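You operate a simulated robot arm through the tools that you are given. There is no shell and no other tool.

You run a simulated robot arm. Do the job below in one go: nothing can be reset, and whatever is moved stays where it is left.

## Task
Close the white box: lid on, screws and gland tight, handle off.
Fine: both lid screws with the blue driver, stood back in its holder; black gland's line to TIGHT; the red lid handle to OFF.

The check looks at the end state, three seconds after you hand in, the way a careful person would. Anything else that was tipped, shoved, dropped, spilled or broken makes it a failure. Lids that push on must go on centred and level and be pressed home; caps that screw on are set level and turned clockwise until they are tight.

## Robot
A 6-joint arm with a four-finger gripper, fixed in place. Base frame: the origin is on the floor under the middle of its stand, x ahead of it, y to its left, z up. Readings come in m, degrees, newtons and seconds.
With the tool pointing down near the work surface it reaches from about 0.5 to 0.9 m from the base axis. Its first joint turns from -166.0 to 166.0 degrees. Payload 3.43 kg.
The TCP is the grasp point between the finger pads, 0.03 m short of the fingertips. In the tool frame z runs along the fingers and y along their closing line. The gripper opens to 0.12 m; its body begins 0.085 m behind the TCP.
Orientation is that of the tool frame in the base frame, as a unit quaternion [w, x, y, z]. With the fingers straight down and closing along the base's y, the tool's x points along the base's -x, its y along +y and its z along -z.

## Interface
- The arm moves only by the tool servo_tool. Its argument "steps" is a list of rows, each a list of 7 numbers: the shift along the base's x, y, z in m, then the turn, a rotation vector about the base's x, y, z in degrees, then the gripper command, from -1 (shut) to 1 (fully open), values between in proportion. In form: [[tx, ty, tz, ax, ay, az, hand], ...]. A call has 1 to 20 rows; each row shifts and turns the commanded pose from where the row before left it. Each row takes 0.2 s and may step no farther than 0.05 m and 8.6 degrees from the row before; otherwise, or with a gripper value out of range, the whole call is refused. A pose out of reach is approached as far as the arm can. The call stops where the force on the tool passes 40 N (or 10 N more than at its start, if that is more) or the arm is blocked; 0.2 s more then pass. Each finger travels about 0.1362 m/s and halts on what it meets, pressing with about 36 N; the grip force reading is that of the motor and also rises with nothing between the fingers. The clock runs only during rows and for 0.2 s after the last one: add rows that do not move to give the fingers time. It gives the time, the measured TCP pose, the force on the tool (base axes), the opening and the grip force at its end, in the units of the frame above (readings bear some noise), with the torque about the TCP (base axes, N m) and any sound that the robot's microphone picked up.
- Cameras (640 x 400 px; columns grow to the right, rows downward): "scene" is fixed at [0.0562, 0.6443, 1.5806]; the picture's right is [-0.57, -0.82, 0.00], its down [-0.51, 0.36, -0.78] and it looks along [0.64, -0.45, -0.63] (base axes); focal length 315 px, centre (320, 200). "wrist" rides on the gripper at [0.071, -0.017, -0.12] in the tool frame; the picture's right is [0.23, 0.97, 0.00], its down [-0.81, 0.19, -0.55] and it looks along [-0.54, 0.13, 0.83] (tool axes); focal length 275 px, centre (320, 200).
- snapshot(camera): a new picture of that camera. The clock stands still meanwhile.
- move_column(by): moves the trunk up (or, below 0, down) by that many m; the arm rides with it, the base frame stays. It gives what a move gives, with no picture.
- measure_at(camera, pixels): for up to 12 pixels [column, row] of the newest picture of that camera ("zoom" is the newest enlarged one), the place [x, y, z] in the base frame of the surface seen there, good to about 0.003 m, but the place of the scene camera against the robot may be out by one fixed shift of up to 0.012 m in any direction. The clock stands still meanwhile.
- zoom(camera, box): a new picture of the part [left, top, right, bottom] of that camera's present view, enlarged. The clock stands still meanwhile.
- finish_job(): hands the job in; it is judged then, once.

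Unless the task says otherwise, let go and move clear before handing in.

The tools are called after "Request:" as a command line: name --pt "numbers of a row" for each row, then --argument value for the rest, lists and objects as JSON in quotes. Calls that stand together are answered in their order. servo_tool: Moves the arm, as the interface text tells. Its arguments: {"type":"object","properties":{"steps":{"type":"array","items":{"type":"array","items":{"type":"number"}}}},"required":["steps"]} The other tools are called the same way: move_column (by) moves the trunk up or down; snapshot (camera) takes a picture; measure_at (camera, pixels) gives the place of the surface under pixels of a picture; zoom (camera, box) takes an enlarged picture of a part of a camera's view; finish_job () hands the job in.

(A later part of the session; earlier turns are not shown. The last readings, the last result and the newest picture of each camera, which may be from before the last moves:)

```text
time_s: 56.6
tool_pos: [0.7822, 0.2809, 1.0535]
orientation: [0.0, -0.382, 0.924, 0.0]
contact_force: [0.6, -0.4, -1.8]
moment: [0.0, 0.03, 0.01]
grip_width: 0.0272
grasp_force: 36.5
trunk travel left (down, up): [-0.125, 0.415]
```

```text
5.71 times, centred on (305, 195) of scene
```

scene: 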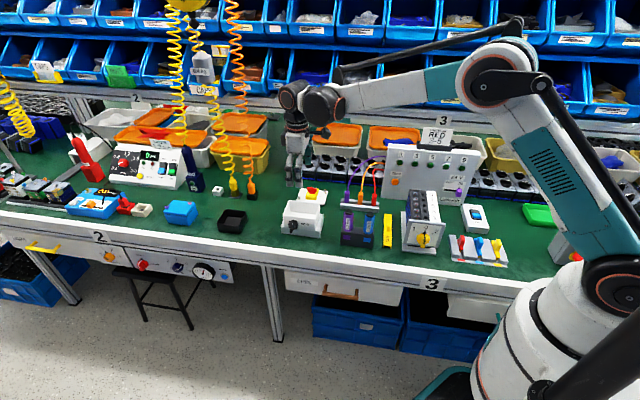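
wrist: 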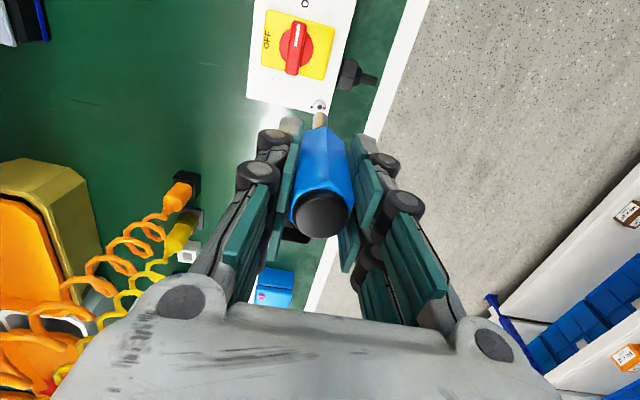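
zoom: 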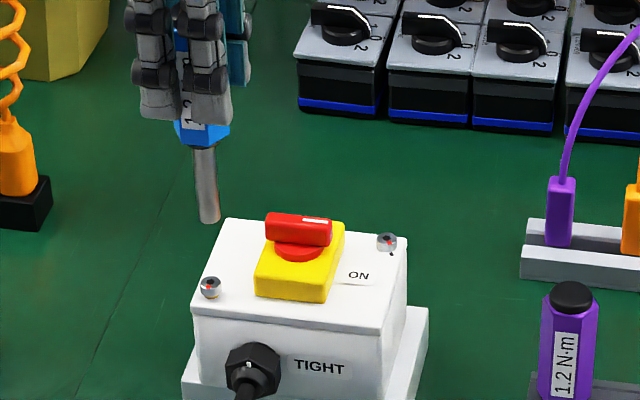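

The driver is above the front-left screw. I'll zoom in both cameras for alignment.

Request:
zoom --camera "wrist" --box '[305, 90, 335, 120]'

Request:
zoom --camera "scene" --box '[282, 187, 302, 212]'

```text
13.33 times, centred on (320, 105) of wrist
```

zoom: 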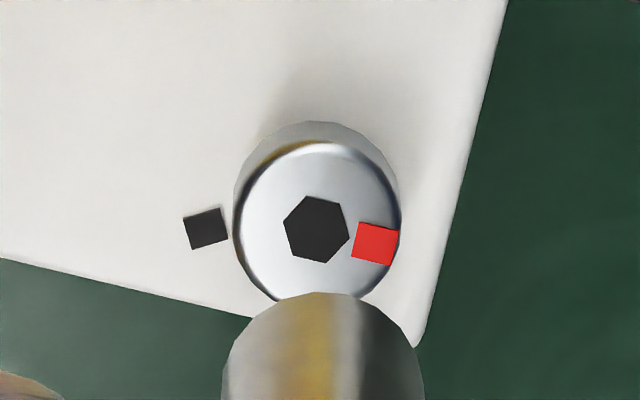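

```text
16.00 times, centred on (292, 200) of scene
```

zoom: 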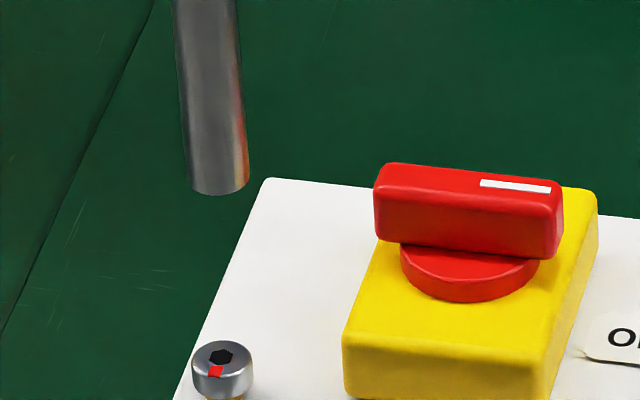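

The scene view puts the screw about 3 mm toward −u from the tip's axis; sideways it's good. I'll shift (+0.0022, +0.0020) and lower to about 8 mm above the head.

Request:
servo_tool --pt "0.0022 0.002 -0.01 0 0 0 -0.9" --pt "0 0 -0.015 0 0 0 -0.9" --pt "0 0 -0.018 0 0 0 -0.9" --pt "0 0 0 0 0 0 -0.9" --pt "0 0 0 0 0 0 -0.9"

Request:
zoom --camera "wrist" --box '[305, 95, 335, 125]'

Request:
zoom --camera "scene" --box '[277, 197, 297, 222]'

```text
time_s: 57.8
tool_pos: [0.782, 0.2837, 1.0081]
orientation: [0.0, -0.383, 0.924, 0.001]
contact_force: [0.4, 0.7, -0.7]
moment: [0.01, -0.01, -0.04]
grip_width: 0.0272
grasp_force: 35.6
trunk travel left (down, up): [-0.125, 0.415]
```

```text
13.33 times, centred on (320, 110) of wrist
```

zoom: 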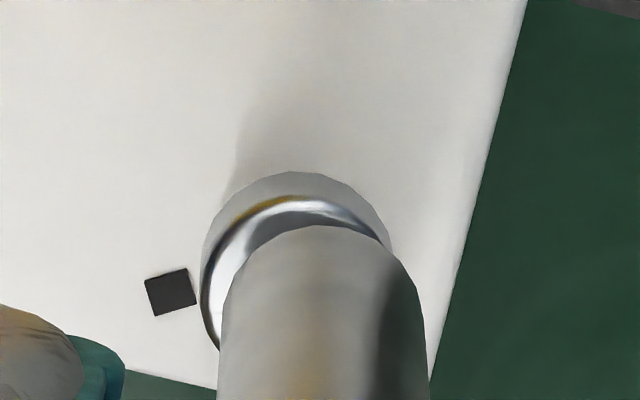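

```text
16.00 times, centred on (287, 210) of scene
```

zoom: 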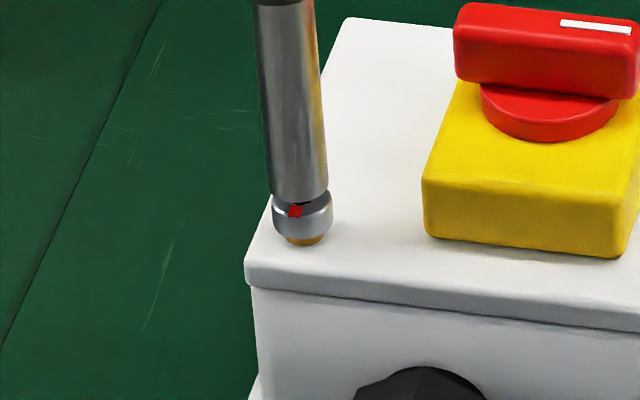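

Along u it's aligned, but the wrist view shows the screw 1.7 mm to the left (−v) of the tip. I'll shift (+0.0012, −0.0012) and check again.

Request:
servo_tool --pt "0.0012 -0.0012 0 0 0 0 -0.9" --pt "0 0 0 0 0 0 -0.9" --pt "0 0 0 0 0 0 -0.9"

Request:
zoom --camera "wrist" --box '[305, 95, 335, 125]'

Request:
zoom --camera "scene" --box '[277, 197, 297, 222]'

```text
time_s: 58.6
tool_pos: [0.7833, 0.2829, 1.0079]
orientation: [0.0, -0.383, 0.924, 0.001]
contact_force: [-0.1, 0.2, -0.8]
moment: [-0.01, 0.0, 0.01]
grip_width: 0.0271
grasp_force: 35.5
trunk travel left (down, up): [-0.125, 0.415]
```

```text
13.33 times, centred on (320, 110) of wrist
```

zoom: 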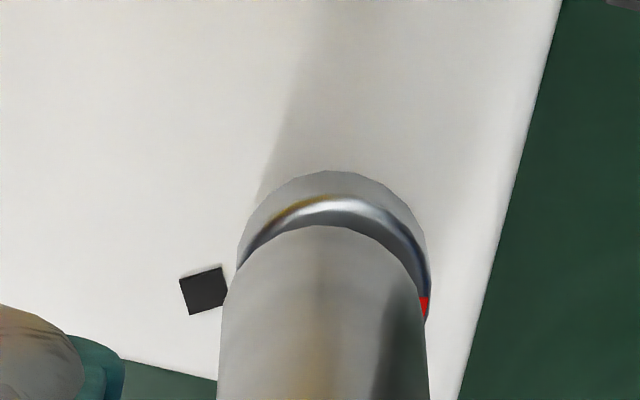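

```text
16.00 times, centred on (287, 210) of scene
```

zoom: 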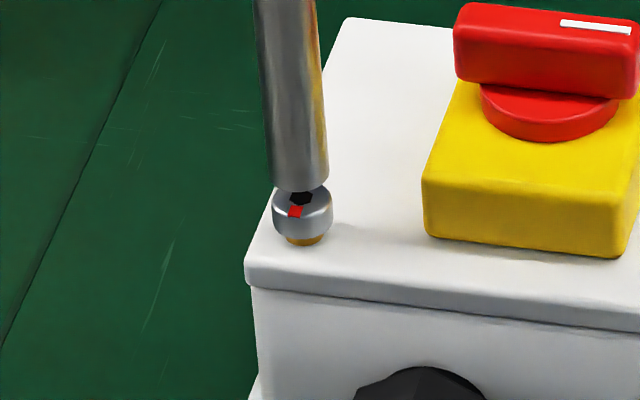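

Now slightly overshot (screw 0.7 mm to +v). I'll shift back 0.4 mm in each axis and lower to contact in small steps.

Request:
servo_tool --pt "-0.0004 0.0004 0 0 0 0 -0.9" --pt "0 0 -0.002 0 0 0 -0.9" --pt "0 0 -0.001 0 0 0 -0.9" --pt "0 0 -0.0005 0 0 0 -0.9" --pt "0 0 -0.0005 0 0 0 -0.9" --pt "0 0 0 0 0 0 -0.9"

Request:
zoom --camera "wrist" --box '[305, 95, 335, 125]'

Request:
zoom --camera "scene" --box '[277, 197, 297, 222]'

```text
time_s: 60.0
tool_pos: [0.7829, 0.2822, 1.0041]
orientation: [0.0, -0.382, 0.924, 0.0]
contact_force: [-0.6, -0.6, -0.8]
moment: [-0.01, -0.03, 0.01]
grip_width: 0.0271
grasp_force: 35.8
trunk travel left (down, up): [-0.125, 0.415]
```

```text
13.33 times, centred on (320, 110) of wrist
```

zoom: 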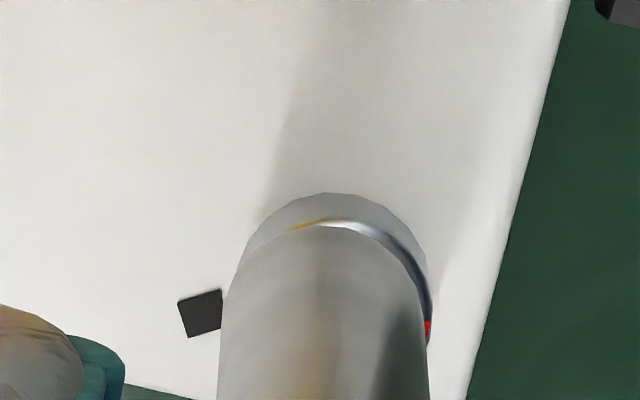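

```text
16.00 times, centred on (287, 210) of scene
```

zoom: 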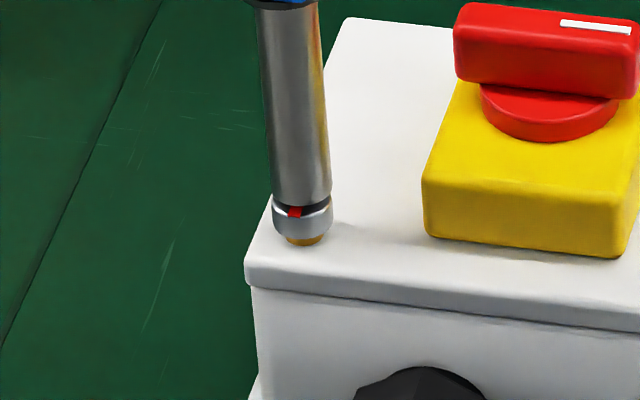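

Still about 0.8 mm off in v by the wrist view (tip centre 322, head centre ~334). I'll shift (−0.0006, +0.0006) and lower on to the head.

Request:
servo_tool --pt "-0.0006 0.0006 0 0 0 0 -0.9" --pt "0 0 0 0 0 0 -0.9" --pt "0 0 0 0 0 0 -0.9"

Request:
zoom --camera "wrist" --box '[305, 95, 335, 125]'

```text
time_s: 60.8
tool_pos: [0.7817, 0.2825, 1.0046]
orientation: [0.0, -0.383, 0.924, 0.0]
contact_force: [0.0, 0.8, -0.7]
moment: [0.01, -0.02, -0.05]
grip_width: 0.0268
grasp_force: 36.3
trunk travel left (down, up): [-0.125, 0.415]
```

```text
13.33 times, centred on (320, 110) of wrist
```

zoom: 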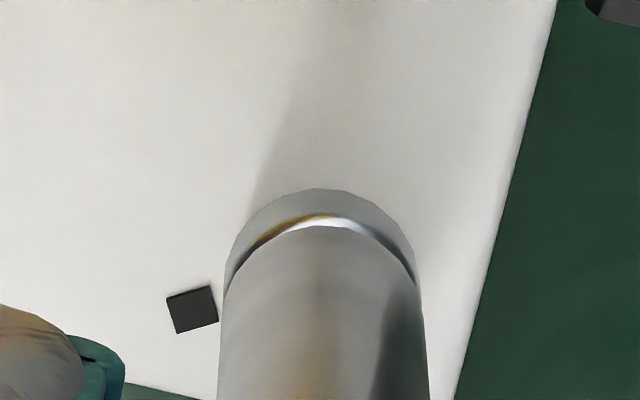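

Tip and head are now concentric in the wrist view. I'll lower to contact.

Request:
servo_tool --pt "0 0 -0.001 0 0 0 -0.9" --pt "0 0 -0.0005 0 0 0 -0.9" --pt "0 0 -0.0005 0 0 0 -0.9" --pt "0 0 -0.0005 0 0 0 -0.9" --pt "0 0 -0.0005 0 0 0 -0.9" --pt "0 0 0 0 0 0 -0.9"

```text
time_s: 62.2
tool_pos: [0.7836, 0.2818, 1.0016]
orientation: [-0.001, -0.383, 0.924, 0.0]
contact_force: [1.3, -0.3, 1.8]
moment: [-0.02, -0.07, 0.05]
grip_width: 0.0272
grasp_force: 36.0
trunk travel left (down, up): [-0.125, 0.415]
```

Request:
servo_tool --pt "0 0 -0.0005 0 0 0 -0.9" --pt "0 0 -0.0005 0 0 0 -0.9" --pt "0 0 -0.0005 0 0 0 -0.9" --pt "0 0 0 0 0 0 -0.9"

Request:
zoom --camera "scene" --box '[277, 197, 297, 222]'

Request:
zoom --camera "wrist" --box '[305, 95, 335, 125]'

```text
time_s: 63.2
tool_pos: [0.781, 0.2827, 1.0014]
orientation: [0.001, -0.383, 0.924, 0.001]
contact_force: [2.8, -1.1, 22.8]
moment: [-0.07, -0.38, 0.0]
grip_width: 0.0269
grasp_force: 36.1
trunk travel left (down, up): [-0.125, 0.415]
```

```text
16.00 times, centred on (287, 210) of scene
```

zoom: 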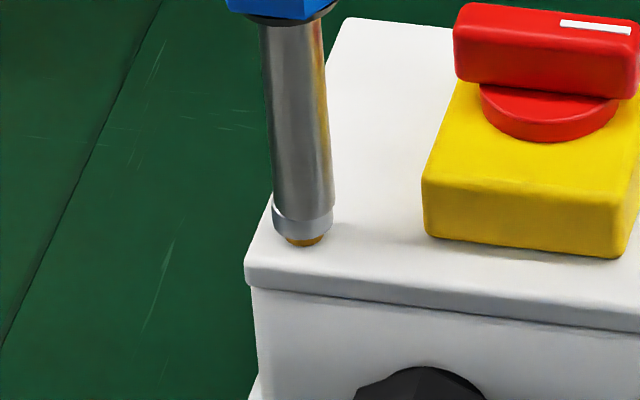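

```text
13.33 times, centred on (320, 110) of wrist
```

zoom: 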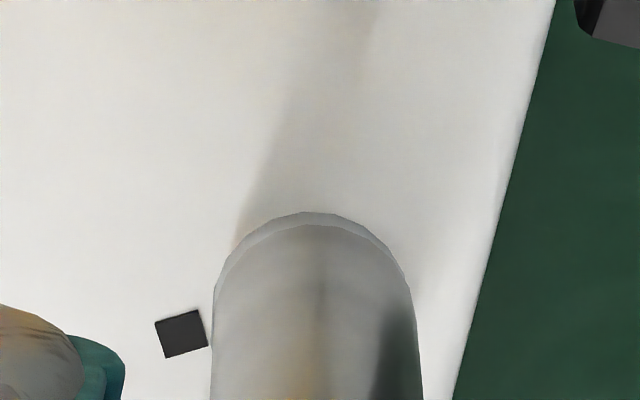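

Contact at 23 N and concentric. I'll turn clockwise as with the first screw.

Request:
servo_tool --pt "0 0 -0.0001 0 0 -6 -0.9" --pt "0 0 -0.0001 0 0 -6 -0.9" --pt "0 0 -0.0001 0 0 -6 -0.9" --pt "0 0 -0.0002 0 0 -6 -0.9" --pt "0 0 -0.0002 0 0 -6 -0.9" --pt "0 0 -0.0002 0 0 -7 -0.9" --pt "0 0 -0.0002 0 0 -7 -0.9"

Request:
zoom --camera "scene" --box '[277, 197, 297, 222]'

Request:
zoom --camera "wrist" --box '[305, 95, 335, 125]'

```text
time_s: 64.8
tool_pos: [0.7808, 0.2822, 1.001]
orientation: [0.001, -0.009, 1.0, 0.0]
contact_force: [0.3, 0.1, 17.5]
moment: [-0.02, 0.0, 0.0]
grip_width: 0.0269
grasp_force: 35.6
trunk travel left (down, up): [-0.125, 0.415]
```

```text
16.00 times, centred on (287, 210) of scene
```

zoom: 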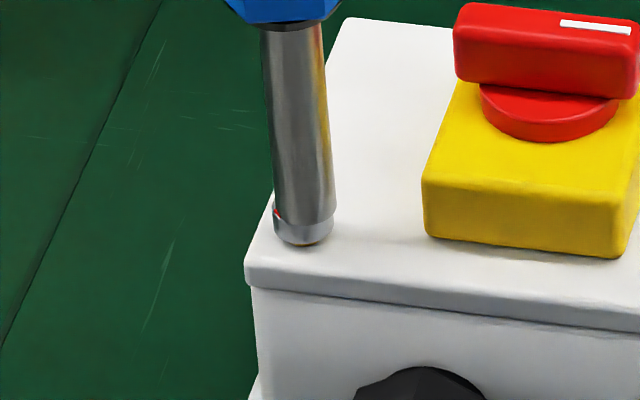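

```text
13.33 times, centred on (320, 110) of wrist
```

zoom: 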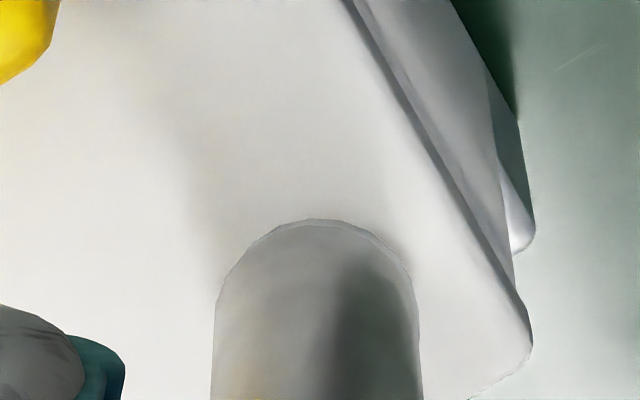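

The screw turns (red mark now at left of the head) and sinks. I'll continue clockwise with a small recentring.

Request:
servo_tool --pt "0.0003 0.0004 -0.0002 0 0 -7 -0.9" --pt "0 0 -0.0002 0 0 -7 -0.9" --pt "0 0 -0.0002 0 0 -7 -0.9" --pt "0 0 -0.0002 0 0 -7 -0.9" --pt "0 0 -0.0002 0 0 -7 -0.9" --pt "0 0 -0.0002 0 0 -7 -0.9" --pt "0 0 -0.0002 0 0 -7 -0.9"

Request:
zoom --camera "scene" --box '[277, 197, 297, 222]'

Request:
zoom --camera "wrist" --box '[305, 95, 335, 125]'

```text
time_s: 66.4
tool_pos: [0.7816, 0.2817, 0.9999]
orientation: [0.0, 0.408, 0.913, 0.001]
contact_force: [-0.6, 0.3, 17.8]
moment: [0.08, 0.03, -0.02]
grip_width: 0.0272
grasp_force: 35.5
trunk travel left (down, up): [-0.125, 0.415]
```

```text
16.00 times, centred on (287, 210) of scene
```

zoom: 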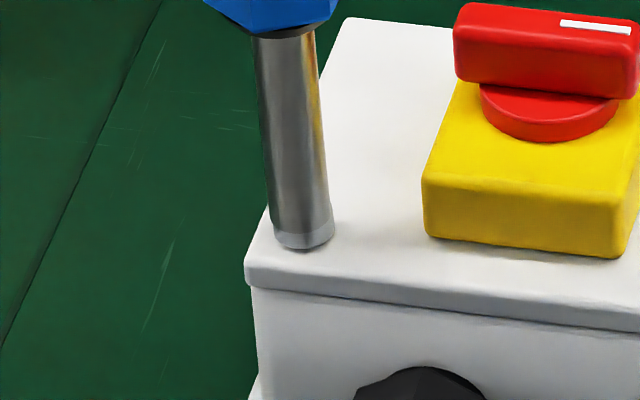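

```text
13.33 times, centred on (320, 110) of wrist
```

zoom: 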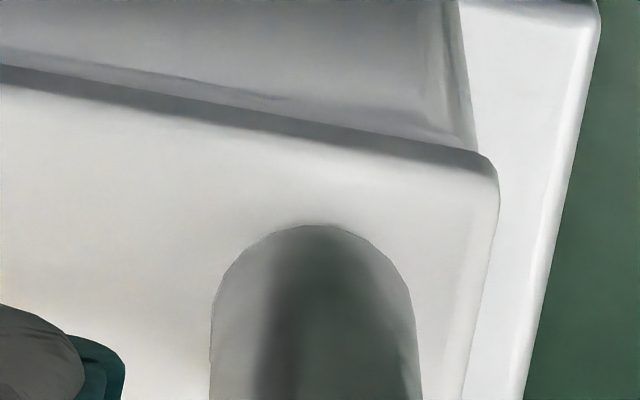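

93° turned and the head is nearly down, tip still centred. I'll go on.

Request:
servo_tool --pt "-0.0002 -0.0003 -0.0002 0 0 -7 -0.9" --pt "0 0 -0.0002 0 0 -7 -0.9" --pt "0 0 -0.0002 0 0 -7 -0.9" --pt "0 0 -0.0002 0 0 -7 -0.9" --pt "0 0 -0.0002 0 0 -7 -0.9" --pt "0 0 -0.0002 0 0 -7 -0.9" --pt "0 0 -0.0001 0 0 -7 -0.9"

Request:
zoom --camera "scene" --box '[277, 197, 297, 222]'

Request:
zoom --camera "wrist" --box '[305, 95, 335, 125]'

```text
time_s: 68.0
tool_pos: [0.7815, 0.2828, 0.9972]
orientation: [0.0, 0.75, 0.662, 0.001]
contact_force: [-0.2, -0.1, 11.7]
moment: [-0.05, 0.08, -0.02]
grip_width: 0.0269
grasp_force: 36.4
trunk travel left (down, up): [-0.125, 0.415]
```

```text
16.00 times, centred on (287, 210) of scene
```

zoom: 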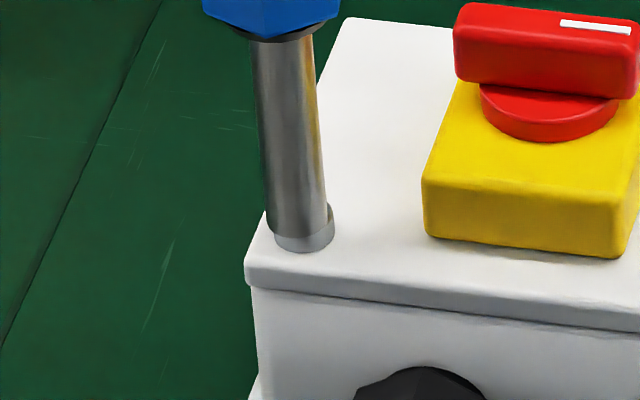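

```text
13.33 times, centred on (320, 110) of wrist
```

zoom: 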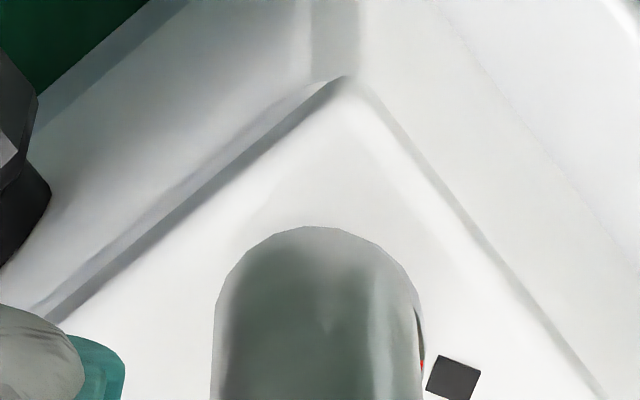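

142° turned; the red mark and the square are both at right in the wrist view ((422,365) and (453,377)). I'll recentre (−0.0009, −0.0011), press slightly and turn the rest.

Request:
servo_tool --pt "-0.0005 -0.0006 -0.0002 0 0 0 -0.9" --pt "-0.0004 -0.0005 -0.0002 0 0 -4 -0.9" --pt "0 0 -0.0002 0 0 -5 -0.9" --pt "0 0 -0.0002 0 0 -5 -0.9" --pt "0 0 -0.0002 0 0 -5 -0.9" --pt "0 0 -0.0001 0 0 -5 -0.9" --pt "0 0 -0.0001 0 0 -5 -0.9" --pt "0 0 0 0 0 0 -0.9"

Request:
zoom --camera "scene" --box '[277, 197, 297, 222]'

Request:
zoom --camera "wrist" --box '[305, 95, 335, 125]'

```text
time_s: 69.8
tool_pos: [0.7796, 0.2808, 0.997]
orientation: [0.0, 0.891, 0.454, 0.001]
contact_force: [0.8, 2.6, 28.2]
moment: [0.26, -0.1, 0.03]
grip_width: 0.0272
grasp_force: 35.8
trunk travel left (down, up): [-0.125, 0.415]
```

```text
16.00 times, centred on (287, 210) of scene
```

zoom: 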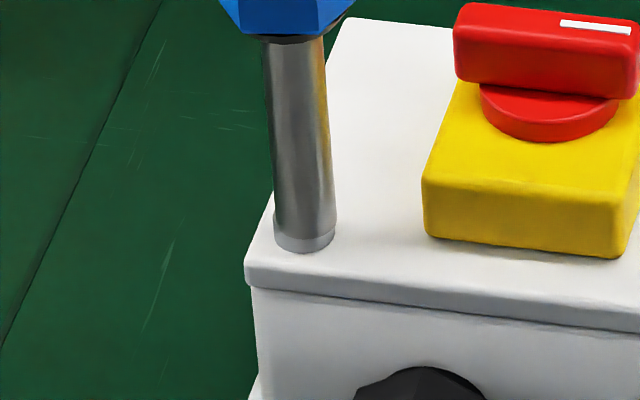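

```text
13.33 times, centred on (320, 110) of wrist
```

zoom: 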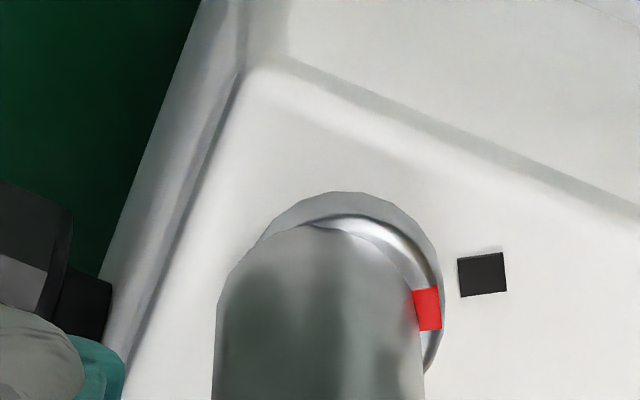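

The red mark is nearly beside the square. The tip is about 1.9 mm off the head in v, so I'll recentre (+0.0015, −0.0007) and turn about 15° more, then lift and look.

Request:
servo_tool --pt "0.0008 -0.0004 0.0002 0 0 0 -0.9" --pt "0.0007 -0.0003 0 0 0 0 -0.9" --pt "0 0 0 0 0 -5 -0.9" --pt "0 0 0 0 0 -5 -0.9" --pt "0 0 0 0 0 -5 -0.9" --pt "0 0 0 0 0 0 -0.9"

Request:
zoom --camera "wrist" --box '[305, 95, 335, 125]'

```text
time_s: 71.2
tool_pos: [0.7834, 0.2804, 0.9976]
orientation: [-0.001, 0.943, 0.333, 0.0]
contact_force: [-0.6, 0.3, 21.4]
moment: [0.13, 0.07, -0.02]
grip_width: 0.0269
grasp_force: 35.7
trunk travel left (down, up): [-0.125, 0.415]
```

```text
13.33 times, centred on (320, 110) of wrist
```

zoom: 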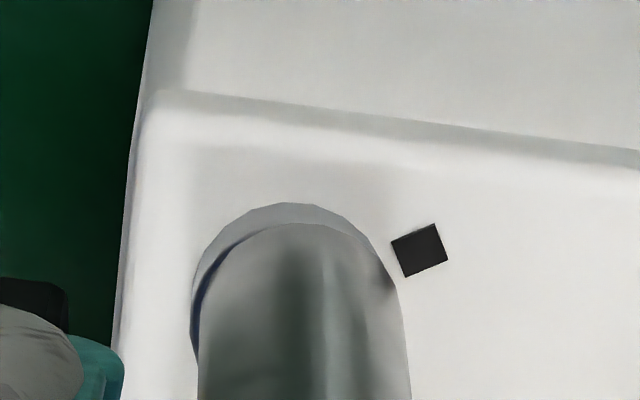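

I'll lift now and check this screw's mark.

Request:
servo_tool --pt "0 0 0.01 0 0 0 -0.9" --pt "0 0 0.015 0 0 0 -0.9" --pt "0 0 0.015 0 0 0 -0.9" --pt "0 0 0 0 0 0 -0.9"

Request:
zoom --camera "wrist" --box '[305, 90, 335, 120]'

Request:
zoom --camera "scene" --box '[277, 197, 297, 222]'

```text
time_s: 72.2
tool_pos: [0.783, 0.2801, 1.0355]
orientation: [-0.001, 0.943, 0.333, 0.001]
contact_force: [0.4, 0.6, -0.6]
moment: [0.02, 0.0, 0.05]
grip_width: 0.027
grasp_force: 36.0
trunk travel left (down, up): [-0.125, 0.415]
```

```text
13.33 times, centred on (320, 105) of wrist
```

zoom: 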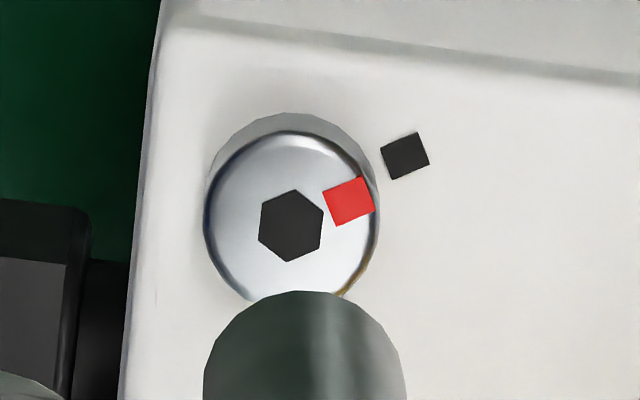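

```text
16.00 times, centred on (287, 210) of scene
```

zoom: 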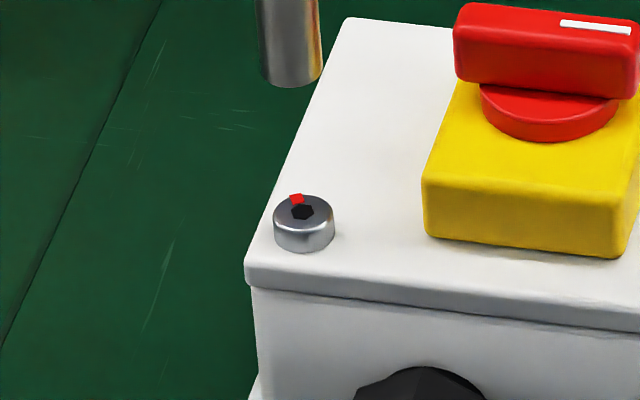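

The red mark is in line with its square again (edges parallel), and the tool turned ~186° while the screw moved ~150°, so it has met its stop as well. I'll raise, turn back in the air and carry the driver to its holder.

Request:
servo_tool --pt "0 0 0.015 0 0 8 -0.9" --pt "0 0 0.016 0 0 8 -0.9" --pt "0 0 0 0 0 8 -0.9" --pt "-0.012 -0.011 0 0 0 8 -0.9" --pt "-0.012 -0.011 0 0 0 8 -0.9" --pt "-0.012 -0.011 0 0 0 8 -0.9" --pt "-0.012 -0.011 0 0 0 8 -0.9" --pt "-0.012 -0.011 0 0 0 8 -0.9" --pt "-0.012 -0.011 0 0 0 8 -0.9" --pt "-0.012 -0.011 0 0 0 8 -0.9" --pt "-0.012 -0.011 0 0 0 8 -0.9" --pt "-0.012 -0.011 0 0 0 8 -0.9" --pt "-0.012 -0.011 0 0 0 8 -0.9" --pt "-0.012 -0.011 0 0 0 8 -0.9" --pt "-0.012 -0.011 0 0 0 8 -0.9" --pt "-0.012 -0.011 0 0 0 8 -0.9" --pt "-0.012 -0.011 0 0 0 8 -0.9" --pt "-0.012 -0.011 0 0 0 8 -0.9" --pt "-0.012 -0.011 0 0 0 8 -0.9" --pt "-0.012 -0.011 0 0 0 8 -0.9"

Request:
servo_tool --pt "0 0 0 0 0 8 -0.9" --pt "0 0 0 0 0 8 -0.9" --pt "0 0 0 0 0 8 -0.9" --pt "0 0 0 0 0 2 -0.9" --pt "0 0 0 0 0 0 -0.9"

Request:
snapshot --camera "wrist"

Request:
zoom --camera "scene" --box '[330, 150, 410, 245]'

```text
time_s: 76.4
tool_pos: [0.5796, 0.0933, 1.0672]
orientation: [0.0, -0.167, 0.986, 0.0]
contact_force: [-0.8, 0.5, -1.2]
moment: [-0.03, 0.0, -0.01]
grip_width: 0.0273
grasp_force: 36.1
trunk travel left (down, up): [-0.125, 0.415]
```

```text
time_s: 77.6
tool_pos: [0.5794, 0.0945, 1.0666]
orientation: [0.0, -0.383, 0.924, 0.0]
contact_force: [0.0, -0.3, -0.6]
moment: [0.02, 0.0, 0.04]
grip_width: 0.0273
grasp_force: 35.7
trunk travel left (down, up): [-0.125, 0.415]
```

```text
taken
```

wrist: 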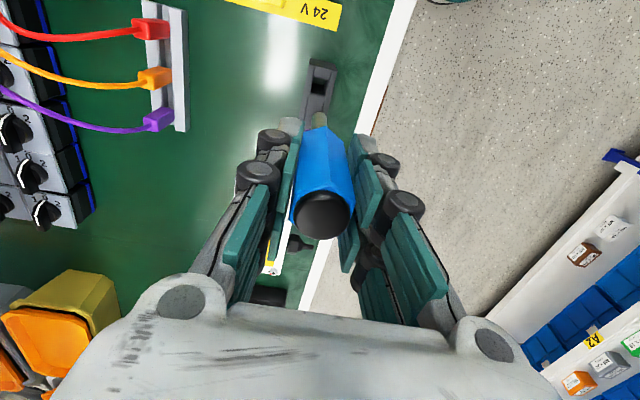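

```text
4.21 times, centred on (370, 198) of scene
```

zoom: 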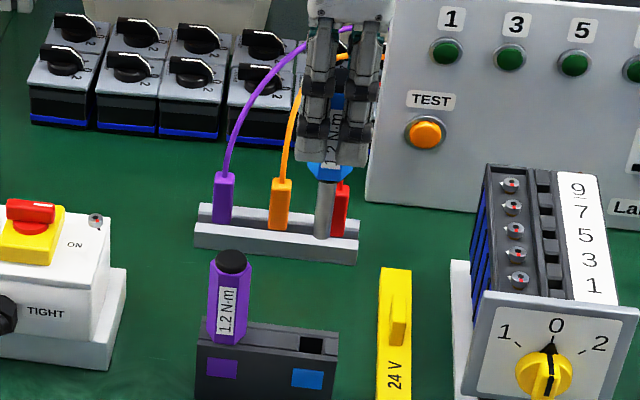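

The driver is near its holder; the cap shows at (324,216) against (321,212) when first gripped, so it may be tilted a little. I'll move over the hole, lower partly and zoom.

Request:
servo_tool --pt "-0.0017 -0.0054 -0.02 0 0 0 -0.9" --pt "0 0 -0.03 0 0 0 -0.9" --pt "0 0 -0.03 0 0 0 -0.9" --pt "0 0 0 0 0 0 -0.9" --pt "0 0 0 0 0 0 -0.9"

Request:
zoom --camera "wrist" --box '[285, 60, 365, 140]'

Request:
zoom --camera "scene" --box '[350, 185, 390, 235]'

```text
time_s: 78.8
tool_pos: [0.5791, 0.0872, 0.9861]
orientation: [0.0, -0.383, 0.924, 0.0]
contact_force: [-0.2, 0.8, 0.4]
moment: [-0.01, -0.04, -0.01]
grip_width: 0.0271
grasp_force: 36.1
trunk travel left (down, up): [-0.125, 0.415]
```

```text
5.00 times, centred on (325, 100) of wrist
```

zoom: 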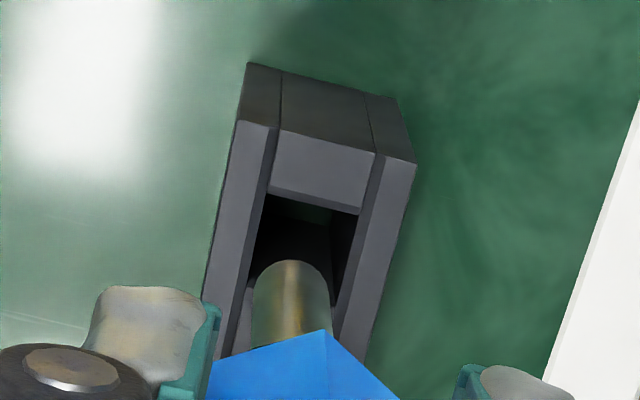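

```text
8.00 times, centred on (370, 210) of scene
```

zoom: 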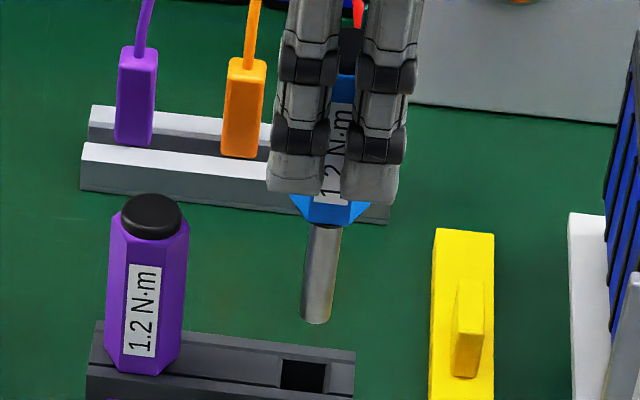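

The shaft is nearly vertical, and the hole lies right below the tip. I'll measure the hole's edges in both views.

Request:
measure_at --camera "wrist" --pixels '[[312, 98], [332, 101], [322, 99]]'

Request:
measure_at --camera "zoom" --pixels '[[283, 354], [331, 358], [276, 388], [328, 392], [305, 352], [270, 370], [340, 380], [316, 318], [320, 280], [324, 240], [230, 345], [350, 365]]'

Request:
zoom --camera "wrist" --box '[300, 85, 350, 135]'

```text
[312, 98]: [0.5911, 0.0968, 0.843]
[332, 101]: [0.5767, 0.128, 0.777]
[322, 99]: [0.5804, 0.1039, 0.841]
```

```text
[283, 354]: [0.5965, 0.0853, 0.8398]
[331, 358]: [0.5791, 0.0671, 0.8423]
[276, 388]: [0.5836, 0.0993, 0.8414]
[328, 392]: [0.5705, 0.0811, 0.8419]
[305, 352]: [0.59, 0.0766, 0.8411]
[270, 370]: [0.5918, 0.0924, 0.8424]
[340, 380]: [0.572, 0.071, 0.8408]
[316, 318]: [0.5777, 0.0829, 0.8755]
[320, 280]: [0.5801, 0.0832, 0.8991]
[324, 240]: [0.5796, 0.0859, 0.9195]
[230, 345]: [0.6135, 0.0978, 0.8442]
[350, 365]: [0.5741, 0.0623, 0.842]
```

```text
8.00 times, centred on (325, 110) of wrist
```

zoom: 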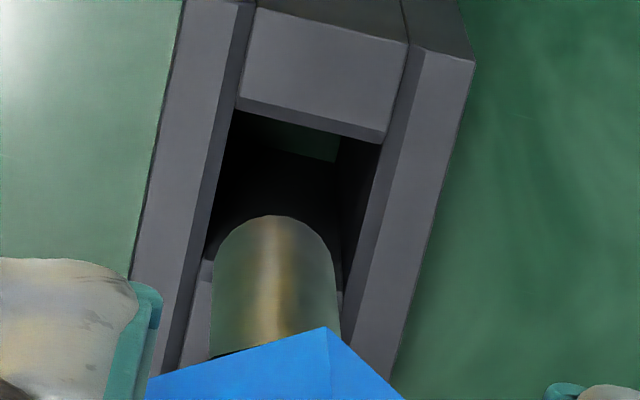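

The hole's centre seems about +2 mm in v and −1 mm in u from the tip. I'll shift (−0.0009, +0.0022), lower 20 mm and check again.

Request:
servo_tool --pt "-0.0009 0.0022 0 0 0 0 -0.9" --pt "0 0 -0.01 0 0 0 -0.9" --pt "0 0 -0.01 0 0 0 -0.9" --pt "0 0 0 0 0 0 -0.9" --pt "0 0 0 0 0 0 -0.9"

Request:
zoom --camera "wrist" --box '[300, 85, 350, 135]'

Request:
zoom --camera "scene" --box '[350, 195, 390, 245]'

```text
time_s: 80.0
tool_pos: [0.5757, 0.0897, 0.9666]
orientation: [0.0, -0.383, 0.924, 0.0]
contact_force: [0.3, -0.3, -0.3]
moment: [0.01, 0.0, -0.03]
grip_width: 0.0274
grasp_force: 36.2
trunk travel left (down, up): [-0.125, 0.415]
```

```text
8.00 times, centred on (325, 110) of wrist
```

zoom: 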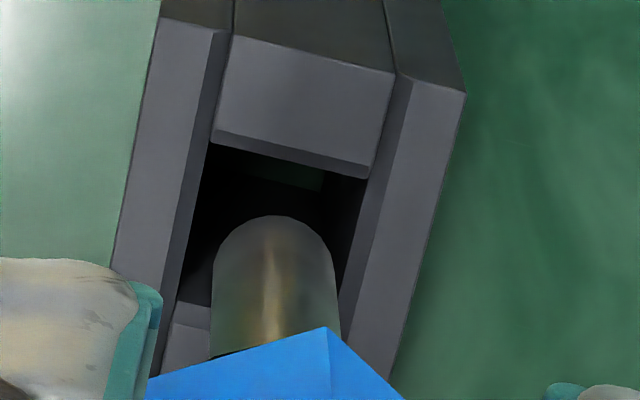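

```text
8.00 times, centred on (370, 220) of scene
```

zoom: 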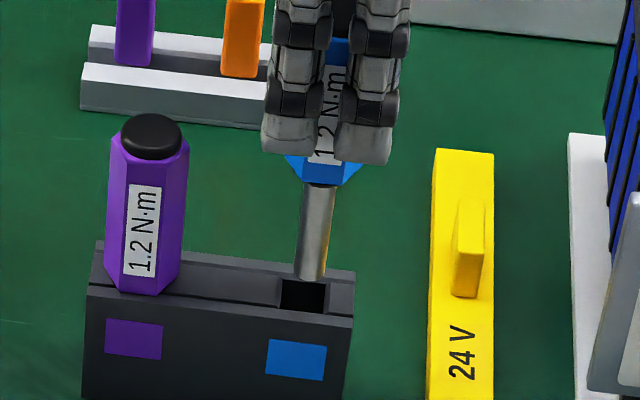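

The tip is within the hole's outline in both views. I'll shift slightly (+0.0008, +0.0004) and lower slowly into the holder, watching the force.

Request:
servo_tool --pt "0.0008 0.0004 0 0 0 0 -0.9" --pt "0 0 -0.005 0 0 0 -0.9" --pt "0 0 -0.005 0 0 0 -0.9" --pt "0 0 -0.004 0 0 0 -0.9" --pt "0 0 -0.004 0 0 0 -0.9" --pt "0 0 0 0 0 0 -0.9"

Request:
zoom --camera "scene" --box '[350, 195, 390, 245]'

Request:
zoom --camera "wrist" --box '[300, 85, 350, 135]'

```text
time_s: 81.4
tool_pos: [0.5778, 0.0914, 0.9473]
orientation: [0.001, -0.383, 0.924, 0.0]
contact_force: [0.2, 0.0, -0.6]
moment: [-0.01, -0.01, 0.01]
grip_width: 0.0271
grasp_force: 35.2
trunk travel left (down, up): [-0.125, 0.415]
```

```text
8.00 times, centred on (370, 220) of scene
```

zoom: 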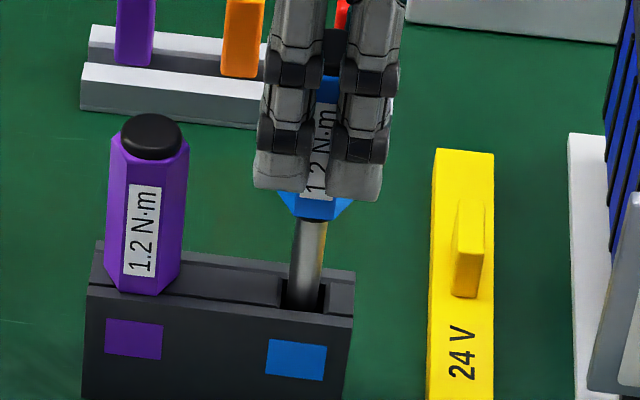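

```text
8.00 times, centred on (325, 110) of wrist
```

zoom: 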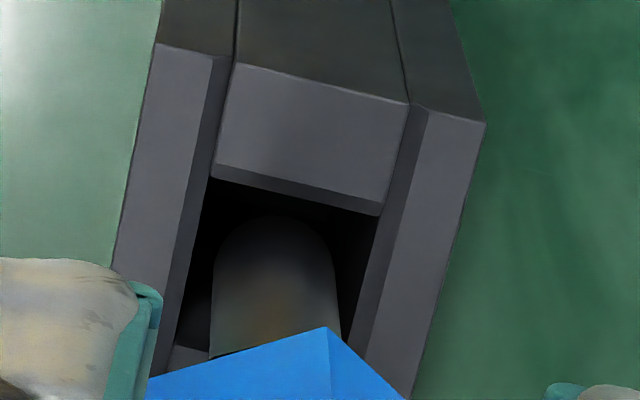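

The tip is in the hole with no contact. I'll continue down toward the stow height 0.895.

Request:
servo_tool --pt "0 0 -0.006 0 0 0 -0.9" --pt "0 0 -0.006 0 0 0 -0.9" --pt "0 0 -0.006 0 0 0 -0.9" --pt "0 0 -0.006 0 0 0 -0.9" --pt "0 0 0 0 0 0 -0.9"

Request:
zoom --camera "scene" --box '[350, 195, 390, 245]'

Request:
zoom --camera "wrist" --box '[300, 85, 350, 135]'

```text
time_s: 82.6
tool_pos: [0.5774, 0.0911, 0.9225]
orientation: [0.0, -0.383, 0.924, 0.0]
contact_force: [-0.3, -0.5, -0.7]
moment: [-0.01, 0.02, 0.01]
grip_width: 0.0271
grasp_force: 35.9
trunk travel left (down, up): [-0.125, 0.415]
```

```text
8.00 times, centred on (370, 220) of scene
```

zoom: 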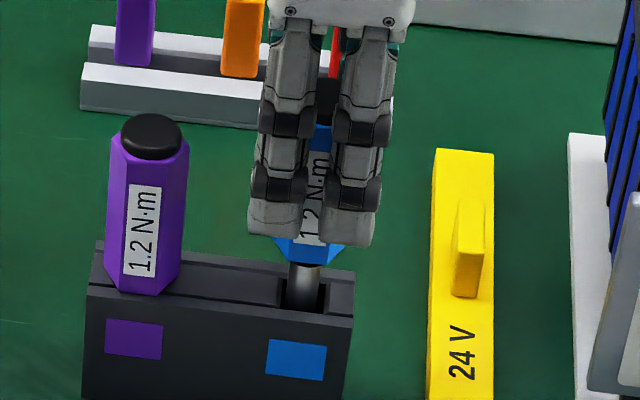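

```text
8.00 times, centred on (325, 110) of wrist
```

zoom: 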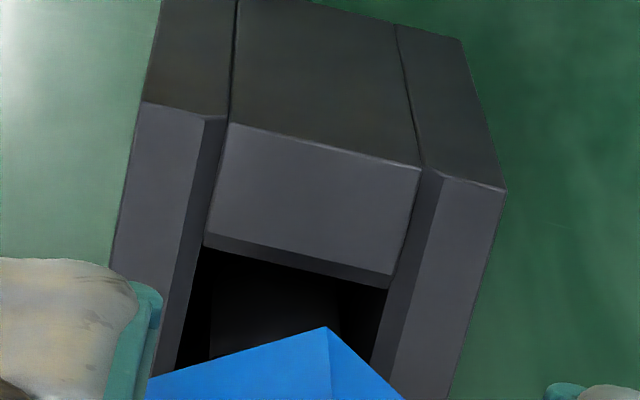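

Still free of contact. I'll go down the last 27 mm in small steps.

Request:
servo_tool --pt "0 0 -0.006 0 0 0 -0.9" --pt "0 0 -0.006 0 0 0 -0.9" --pt "0 0 -0.005 0 0 0 -0.9" --pt "0 0 -0.003 0 0 0 -0.9" --pt "0 0 -0.002 0 0 0 -0.9" --pt "0 0 -0.002 0 0 0 -0.9" --pt "0 0 -0.001 0 0 0 -0.9" --pt "0 0 0 0 0 0 -0.9"

Request:
zoom --camera "scene" --box '[350, 195, 390, 245]'

```text
time_s: 84.4
tool_pos: [0.5779, 0.0914, 0.9001]
orientation: [0.0, -0.383, 0.924, 0.001]
contact_force: [-0.5, 0.9, -0.6]
moment: [0.02, 0.0, 0.02]
grip_width: 0.0271
grasp_force: 36.1
trunk travel left (down, up): [-0.125, 0.415]
```

```text
8.00 times, centred on (370, 220) of scene
```

zoom: 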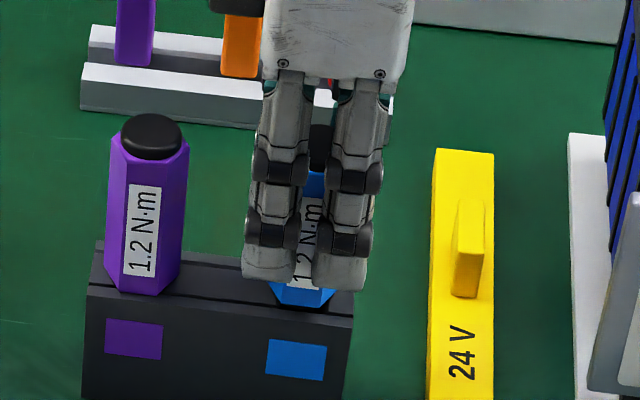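

Nearly down with no contact. I'll go on in 1 mm steps until the driver rests.

Request:
servo_tool --pt "0 0 -0.001 0 0 0 -0.9" --pt "0 0 -0.001 0 0 0 -0.9" --pt "0 0 -0.001 0 0 0 -0.9" --pt "0 0 -0.001 0 0 0 -0.9" --pt "0 0 -0.001 0 0 0 -0.9" --pt "0 0 0 0 0 0 -0.9"

```text
time_s: 85.8
tool_pos: [0.5775, 0.0908, 0.8942]
orientation: [0.0, -0.383, 0.924, 0.0]
contact_force: [-0.3, -0.3, -0.4]
moment: [-0.01, -0.01, 0.02]
grip_width: 0.0273
grasp_force: 35.5
trunk travel left (down, up): [-0.125, 0.415]
```

Request:
servo_tool --pt "0 0 -0.001 0 0 0 -0.9" --pt "0 0 -0.001 0 0 0 -0.9" --pt "0 0 -0.001 0 0 0 -0.9" --pt "0 0 0 0 0 0 -0.9"

Request:
zoom --camera "scene" --box '[350, 195, 390, 245]'

Request:
snapshot --camera "wrist"

```text
time_s: 86.8
tool_pos: [0.5755, 0.0906, 0.8932]
orientation: [0.001, -0.382, 0.924, 0.0]
contact_force: [14.4, 1.3, 36.8]
moment: [0.0, -0.45, 0.04]
grip_width: 0.027
grasp_force: 35.9
trunk travel left (down, up): [-0.125, 0.415]
```

```text
8.00 times, centred on (370, 220) of scene
```

zoom: 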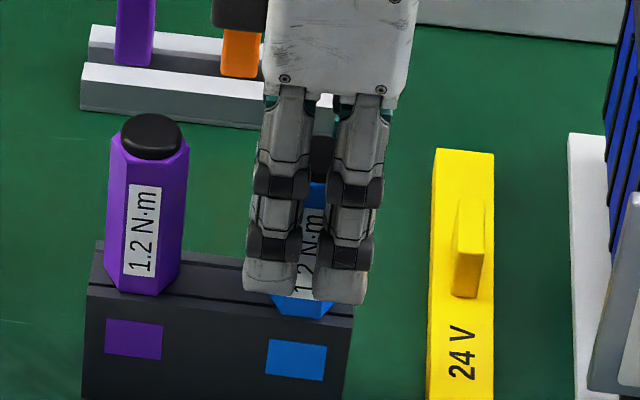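

```text
taken
```

wrist: 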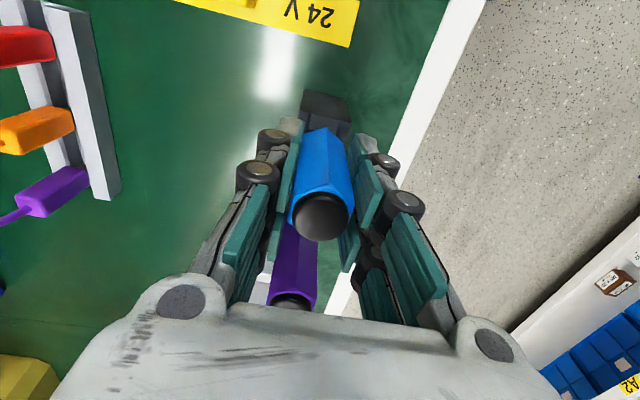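

The driver rests on the bottom of its holder (36.8 N at z 0.893). I'll ease off 1.5 mm and open the hand.

Request:
servo_tool --pt "0 0 0.001 0 0 0 -0.9" --pt "0 0 0.0005 0 0 0 -0.9" --pt "0 0 0 0 0 0 -0.5" --pt "0 0 0 0 0 0 -0.2" --pt "0 0 0 0 0 0 0.1" --pt "0 0 0 0 0 0 0.333" --pt "0 0 0 0 0 0 0.333"

Request:
snapshot --camera "wrist"

Request:
zoom --camera "scene" --box '[350, 195, 390, 245]'

```text
time_s: 88.4
tool_pos: [0.5776, 0.0912, 0.8925]
orientation: [0.0, -0.382, 0.924, 0.0]
contact_force: [0.0, 1.9, 0.0]
moment: [0.02, 0.0, -0.03]
grip_width: 0.0801
grasp_force: 0.0
trunk travel left (down, up): [-0.125, 0.415]
```

```text
taken
```

wrist: 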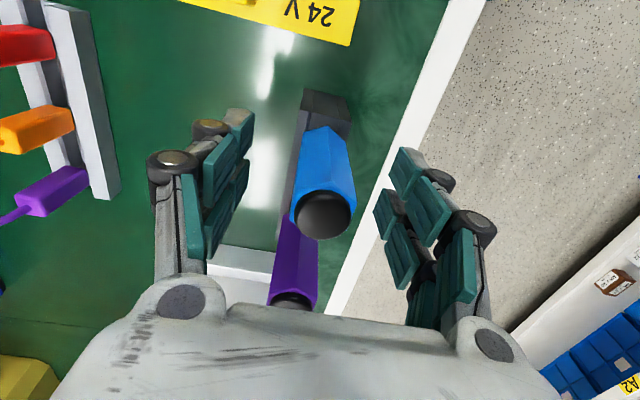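

```text
8.00 times, centred on (370, 220) of scene
```

zoom: 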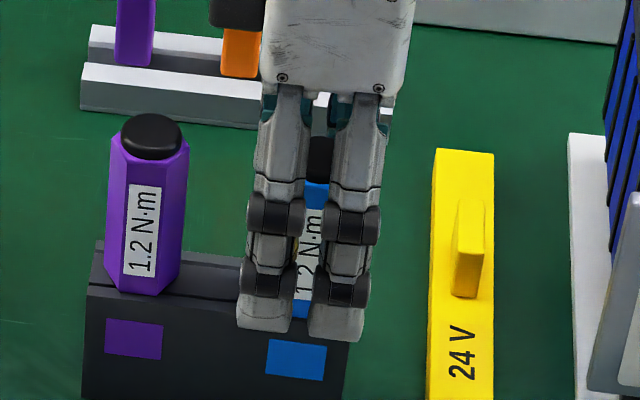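

The driver stands in its holder, hand open. I'll rise straight up and check it.

Request:
servo_tool --pt "0 0 0.02 0 0 0 0.333" --pt "0 0 0.04 0 0 0 0.333" --pt "0 0 0.04 0 0 0 0.333" --pt "0 0 0.04 0 0 0 0.333" --pt "0 0 0.03 0 0 0 0.333" --pt "0 0 0 0 0 0 0.333"

Request:
zoom --camera "scene" --box '[270, 180, 400, 255]'

Request:
zoom --camera "scene" --box '[280, 190, 340, 245]'

```text
time_s: 89.8
tool_pos: [0.5792, 0.0916, 1.0641]
orientation: [0.0, -0.382, 0.924, 0.0]
contact_force: [-0.2, 0.5, -0.2]
moment: [-0.02, 0.01, -0.01]
grip_width: 0.0799
grasp_force: 0.0
trunk travel left (down, up): [-0.125, 0.415]
```

```text
4.92 times, centred on (335, 218) of scene
```

zoom: 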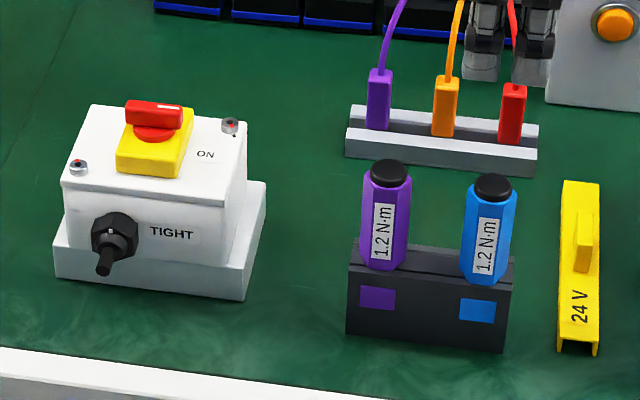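

```text
7.27 times, centred on (310, 218) of scene
```

zoom: 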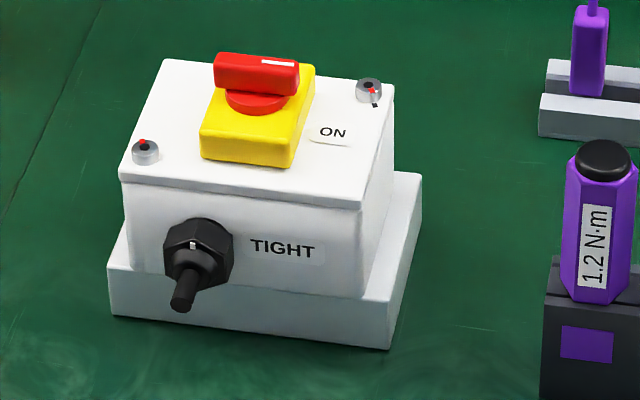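

The driver stands as it was at the start, and both red marks sit at their squares. Next is the gland: its white line points up and TIGHT is to its right, so it needs about 90° clockwise seen from the front. I'll zoom in on it and measure it and the table edge.

Request:
zoom --camera "scene" --box '[286, 215, 310, 235]'

Request:
measure_at --camera "scene" --pixels '[[270, 245], [300, 250], [330, 255], [270, 250], [300, 256], [260, 240], [240, 240], [300, 246]]'

```text
16.00 times, centred on (298, 225) of scene
```

zoom: 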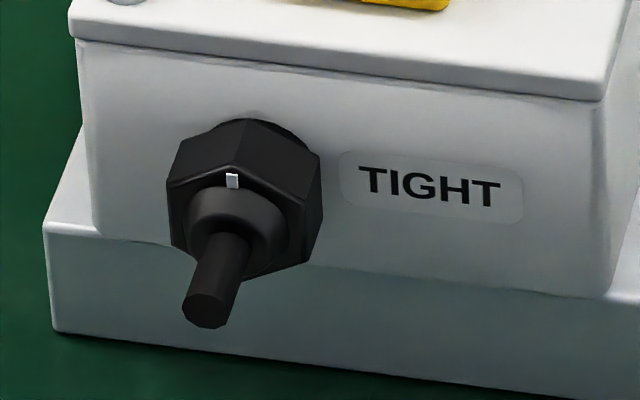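

```text
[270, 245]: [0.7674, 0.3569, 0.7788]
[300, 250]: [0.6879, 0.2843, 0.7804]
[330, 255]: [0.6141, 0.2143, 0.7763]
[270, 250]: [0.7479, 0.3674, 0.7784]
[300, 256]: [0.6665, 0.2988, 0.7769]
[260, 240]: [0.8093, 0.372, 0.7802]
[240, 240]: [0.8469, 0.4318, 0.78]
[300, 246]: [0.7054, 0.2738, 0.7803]
```

The nut is a hex with vertical flats left and right, so a horizontal approach with fingers closing along u will fit. I'll measure the nut and its stub.

Request:
zoom --camera "scene" --box '[286, 215, 310, 235]'

Request:
measure_at --camera "zoom" --pixels '[[205, 160], [270, 155], [310, 180], [300, 220], [180, 210], [232, 181], [210, 205], [265, 215], [225, 265], [207, 308], [330, 215], [400, 215]]'

```text
16.00 times, centred on (298, 225) of scene
```

zoom: 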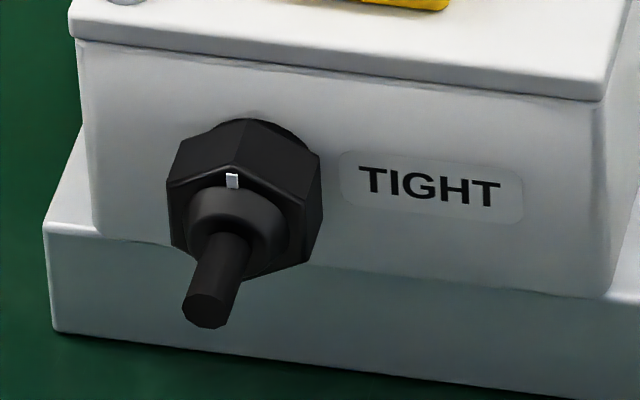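

```text
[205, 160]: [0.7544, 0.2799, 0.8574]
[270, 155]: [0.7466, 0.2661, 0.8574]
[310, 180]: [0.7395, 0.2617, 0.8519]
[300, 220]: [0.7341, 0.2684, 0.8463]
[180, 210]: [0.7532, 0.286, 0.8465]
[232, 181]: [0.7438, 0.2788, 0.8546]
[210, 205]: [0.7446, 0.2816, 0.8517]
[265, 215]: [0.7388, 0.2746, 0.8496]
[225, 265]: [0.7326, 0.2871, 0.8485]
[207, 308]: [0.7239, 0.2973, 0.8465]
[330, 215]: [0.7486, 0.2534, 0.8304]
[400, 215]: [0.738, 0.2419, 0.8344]
```

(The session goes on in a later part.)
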